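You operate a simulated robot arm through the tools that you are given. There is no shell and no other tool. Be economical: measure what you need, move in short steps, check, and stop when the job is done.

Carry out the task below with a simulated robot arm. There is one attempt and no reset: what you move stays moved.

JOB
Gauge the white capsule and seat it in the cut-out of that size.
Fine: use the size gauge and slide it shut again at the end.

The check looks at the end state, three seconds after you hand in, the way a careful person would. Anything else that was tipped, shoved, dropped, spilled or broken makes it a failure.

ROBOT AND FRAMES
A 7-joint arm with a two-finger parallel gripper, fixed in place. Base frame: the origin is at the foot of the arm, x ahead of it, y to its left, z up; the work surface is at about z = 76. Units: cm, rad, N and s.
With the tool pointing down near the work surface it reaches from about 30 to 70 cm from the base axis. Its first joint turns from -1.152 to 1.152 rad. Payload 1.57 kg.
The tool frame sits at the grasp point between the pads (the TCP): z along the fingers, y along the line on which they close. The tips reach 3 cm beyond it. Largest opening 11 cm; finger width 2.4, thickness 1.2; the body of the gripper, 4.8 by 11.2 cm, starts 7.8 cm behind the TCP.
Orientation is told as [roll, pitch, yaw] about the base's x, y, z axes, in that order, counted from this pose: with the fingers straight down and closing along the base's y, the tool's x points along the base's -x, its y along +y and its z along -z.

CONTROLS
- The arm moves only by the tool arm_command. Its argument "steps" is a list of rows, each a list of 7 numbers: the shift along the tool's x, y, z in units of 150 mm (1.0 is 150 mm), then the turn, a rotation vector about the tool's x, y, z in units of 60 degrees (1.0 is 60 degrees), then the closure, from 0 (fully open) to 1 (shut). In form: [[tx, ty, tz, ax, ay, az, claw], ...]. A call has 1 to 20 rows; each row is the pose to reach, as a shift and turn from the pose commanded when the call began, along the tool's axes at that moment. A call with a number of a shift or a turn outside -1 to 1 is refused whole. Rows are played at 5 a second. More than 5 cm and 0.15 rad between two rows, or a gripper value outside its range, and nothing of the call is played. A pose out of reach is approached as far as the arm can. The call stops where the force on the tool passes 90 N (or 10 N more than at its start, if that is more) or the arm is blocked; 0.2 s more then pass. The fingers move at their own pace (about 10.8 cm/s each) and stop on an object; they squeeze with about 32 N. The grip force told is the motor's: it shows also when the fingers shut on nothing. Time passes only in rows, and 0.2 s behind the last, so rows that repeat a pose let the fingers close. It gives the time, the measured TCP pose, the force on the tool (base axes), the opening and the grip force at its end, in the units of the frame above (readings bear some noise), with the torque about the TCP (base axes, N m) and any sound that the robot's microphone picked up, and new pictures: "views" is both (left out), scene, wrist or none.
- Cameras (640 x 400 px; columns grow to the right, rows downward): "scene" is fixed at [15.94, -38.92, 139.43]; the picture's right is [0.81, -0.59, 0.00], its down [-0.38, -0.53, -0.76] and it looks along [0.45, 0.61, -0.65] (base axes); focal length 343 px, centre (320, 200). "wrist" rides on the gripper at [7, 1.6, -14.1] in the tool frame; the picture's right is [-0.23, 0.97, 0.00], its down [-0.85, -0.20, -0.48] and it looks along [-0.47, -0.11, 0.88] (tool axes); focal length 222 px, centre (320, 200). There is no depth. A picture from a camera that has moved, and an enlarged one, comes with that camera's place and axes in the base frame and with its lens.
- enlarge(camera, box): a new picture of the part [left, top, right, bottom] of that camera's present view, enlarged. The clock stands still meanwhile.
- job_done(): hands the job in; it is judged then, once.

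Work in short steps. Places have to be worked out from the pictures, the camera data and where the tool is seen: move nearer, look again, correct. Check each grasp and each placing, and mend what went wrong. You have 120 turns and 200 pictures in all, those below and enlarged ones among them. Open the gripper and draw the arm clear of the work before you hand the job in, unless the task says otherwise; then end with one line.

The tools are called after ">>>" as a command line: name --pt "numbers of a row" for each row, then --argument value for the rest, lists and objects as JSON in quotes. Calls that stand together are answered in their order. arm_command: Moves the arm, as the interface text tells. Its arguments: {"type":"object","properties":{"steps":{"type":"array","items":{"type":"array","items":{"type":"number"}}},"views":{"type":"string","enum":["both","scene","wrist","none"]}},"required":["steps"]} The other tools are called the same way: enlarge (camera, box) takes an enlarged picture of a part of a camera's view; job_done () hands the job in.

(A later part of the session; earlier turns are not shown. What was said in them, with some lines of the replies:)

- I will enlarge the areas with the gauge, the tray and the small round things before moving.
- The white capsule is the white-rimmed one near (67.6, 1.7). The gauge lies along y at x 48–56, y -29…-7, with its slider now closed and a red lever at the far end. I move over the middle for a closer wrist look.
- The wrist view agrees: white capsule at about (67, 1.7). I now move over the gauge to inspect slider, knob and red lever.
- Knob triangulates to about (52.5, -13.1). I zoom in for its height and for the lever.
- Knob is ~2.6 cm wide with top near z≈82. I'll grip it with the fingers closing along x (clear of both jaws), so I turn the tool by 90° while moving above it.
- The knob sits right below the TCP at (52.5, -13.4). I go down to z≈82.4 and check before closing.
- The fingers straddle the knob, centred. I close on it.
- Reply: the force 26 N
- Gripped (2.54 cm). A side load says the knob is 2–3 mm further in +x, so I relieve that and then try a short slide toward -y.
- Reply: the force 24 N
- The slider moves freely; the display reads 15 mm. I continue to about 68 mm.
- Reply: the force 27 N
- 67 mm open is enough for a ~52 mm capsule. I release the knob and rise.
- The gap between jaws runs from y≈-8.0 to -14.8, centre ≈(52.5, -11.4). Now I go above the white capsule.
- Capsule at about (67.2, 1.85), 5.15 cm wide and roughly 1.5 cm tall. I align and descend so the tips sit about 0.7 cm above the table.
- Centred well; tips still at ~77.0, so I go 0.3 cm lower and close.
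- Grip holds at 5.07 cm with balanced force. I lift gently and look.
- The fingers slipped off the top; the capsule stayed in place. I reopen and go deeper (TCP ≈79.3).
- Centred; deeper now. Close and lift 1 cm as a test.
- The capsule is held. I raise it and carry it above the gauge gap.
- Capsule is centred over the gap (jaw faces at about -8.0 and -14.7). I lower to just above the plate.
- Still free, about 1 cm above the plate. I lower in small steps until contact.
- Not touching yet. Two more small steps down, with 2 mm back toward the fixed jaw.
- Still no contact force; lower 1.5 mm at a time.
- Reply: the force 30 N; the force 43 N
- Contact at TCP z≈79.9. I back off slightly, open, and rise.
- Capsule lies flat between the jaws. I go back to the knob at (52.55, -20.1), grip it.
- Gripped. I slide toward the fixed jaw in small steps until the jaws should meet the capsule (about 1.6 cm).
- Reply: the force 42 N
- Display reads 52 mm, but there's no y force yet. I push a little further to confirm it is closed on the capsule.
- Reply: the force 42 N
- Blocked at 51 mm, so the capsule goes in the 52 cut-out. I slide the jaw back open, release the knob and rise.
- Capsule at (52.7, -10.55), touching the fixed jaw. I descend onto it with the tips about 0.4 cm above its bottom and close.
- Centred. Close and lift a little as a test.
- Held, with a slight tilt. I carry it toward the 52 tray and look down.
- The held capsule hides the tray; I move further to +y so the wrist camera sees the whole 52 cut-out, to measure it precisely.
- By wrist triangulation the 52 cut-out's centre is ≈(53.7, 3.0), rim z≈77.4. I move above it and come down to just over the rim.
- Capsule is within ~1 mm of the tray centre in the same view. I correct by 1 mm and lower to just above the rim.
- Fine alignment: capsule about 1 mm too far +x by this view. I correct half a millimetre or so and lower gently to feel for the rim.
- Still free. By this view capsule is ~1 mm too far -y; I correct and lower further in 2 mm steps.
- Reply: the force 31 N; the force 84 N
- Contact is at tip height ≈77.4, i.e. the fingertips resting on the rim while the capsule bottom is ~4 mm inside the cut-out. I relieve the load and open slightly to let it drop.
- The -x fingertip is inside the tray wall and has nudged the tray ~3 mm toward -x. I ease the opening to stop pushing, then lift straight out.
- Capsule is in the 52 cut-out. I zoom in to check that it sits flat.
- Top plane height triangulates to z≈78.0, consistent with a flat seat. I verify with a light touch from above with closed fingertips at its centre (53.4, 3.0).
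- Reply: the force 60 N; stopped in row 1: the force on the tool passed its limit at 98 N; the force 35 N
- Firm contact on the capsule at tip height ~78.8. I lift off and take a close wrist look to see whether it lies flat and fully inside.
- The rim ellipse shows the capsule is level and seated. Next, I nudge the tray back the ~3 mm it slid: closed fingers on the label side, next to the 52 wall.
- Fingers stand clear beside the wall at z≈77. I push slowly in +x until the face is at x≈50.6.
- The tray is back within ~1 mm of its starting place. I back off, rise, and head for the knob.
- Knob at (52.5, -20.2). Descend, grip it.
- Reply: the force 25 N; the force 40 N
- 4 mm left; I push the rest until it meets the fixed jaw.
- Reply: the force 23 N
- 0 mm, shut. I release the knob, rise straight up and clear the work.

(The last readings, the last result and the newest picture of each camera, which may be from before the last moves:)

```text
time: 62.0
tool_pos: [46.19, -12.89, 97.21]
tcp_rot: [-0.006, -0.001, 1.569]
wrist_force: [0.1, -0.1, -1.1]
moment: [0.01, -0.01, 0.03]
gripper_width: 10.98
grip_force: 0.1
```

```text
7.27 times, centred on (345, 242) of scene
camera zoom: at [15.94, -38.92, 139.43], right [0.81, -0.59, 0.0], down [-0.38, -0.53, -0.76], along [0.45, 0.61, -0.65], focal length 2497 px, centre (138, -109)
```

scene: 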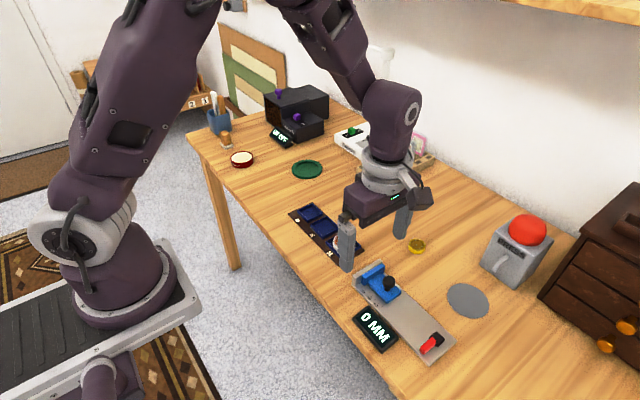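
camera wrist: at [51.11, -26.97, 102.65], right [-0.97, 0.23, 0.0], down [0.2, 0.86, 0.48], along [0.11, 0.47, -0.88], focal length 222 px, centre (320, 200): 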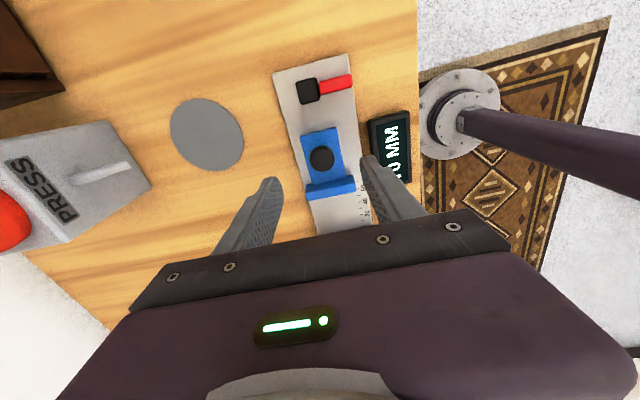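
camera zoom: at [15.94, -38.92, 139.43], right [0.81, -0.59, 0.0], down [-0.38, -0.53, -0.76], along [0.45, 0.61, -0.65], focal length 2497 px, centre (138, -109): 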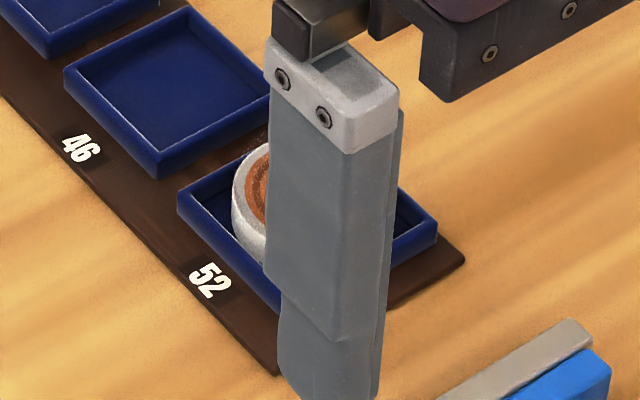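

The gauge is shut and everything else is in place. I move the arm up and aside for a last unobstructed look at the capsule.

>>> arm_command --pt "0 0.1 -0.25 0 0 0 0" --pt "0 0.2 -0.5 0 0 0 0" --pt "0.2 0.3 -0.7 0 0 0 0" --pt "0.4 0.3 -0.7 0 0 0 0" --pt "0.4 0.3 -0.7 0 0 0 0" --views "scene"

>>> enlarge --camera "scene" --box '[310, 215, 380, 270]'

```text
time: 63.2
tool_pos: [41.65, -19.22, 107.69]
tcp_rot: [-0.003, 0.001, 1.57]
wrist_force: [0.1, 0.6, 0.1]
moment: [0.04, 0.01, 0.01]
gripper_width: 10.99
grip_force: 0.1
```

scene: 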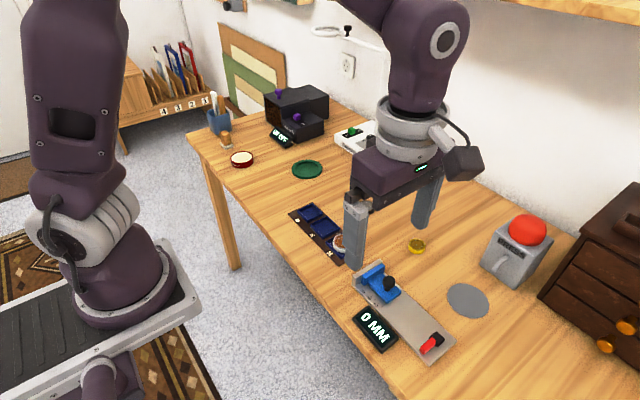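

```text
7.27 times, centred on (345, 242) of scene
camera zoom: at [15.94, -38.92, 139.43], right [0.81, -0.59, 0.0], down [-0.38, -0.53, -0.76], along [0.45, 0.61, -0.65], focal length 2497 px, centre (138, -109)
```

zoom: 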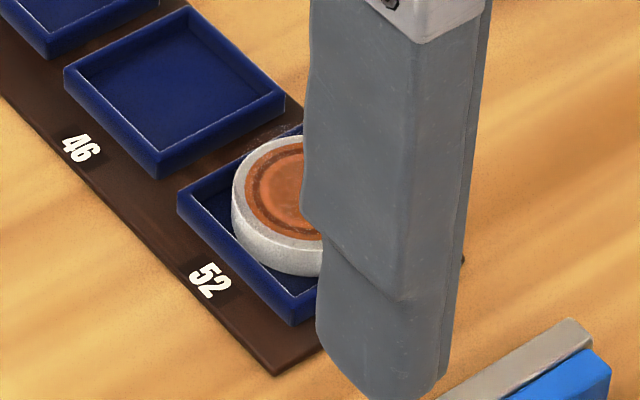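

The capsule sits level in the 52 cut-out, the gauge reads 0 mm, and the gripper is open and clear. I hand in.

>>> job_done

```text
The job is handed in.
```

The white capsule gauged at 51 mm and is seated in the 52 cut-out, and the gauge is shut again at 0 mm; the tray slid about 3 mm while I released the capsule, and I pushed it back to within about 1 mm.
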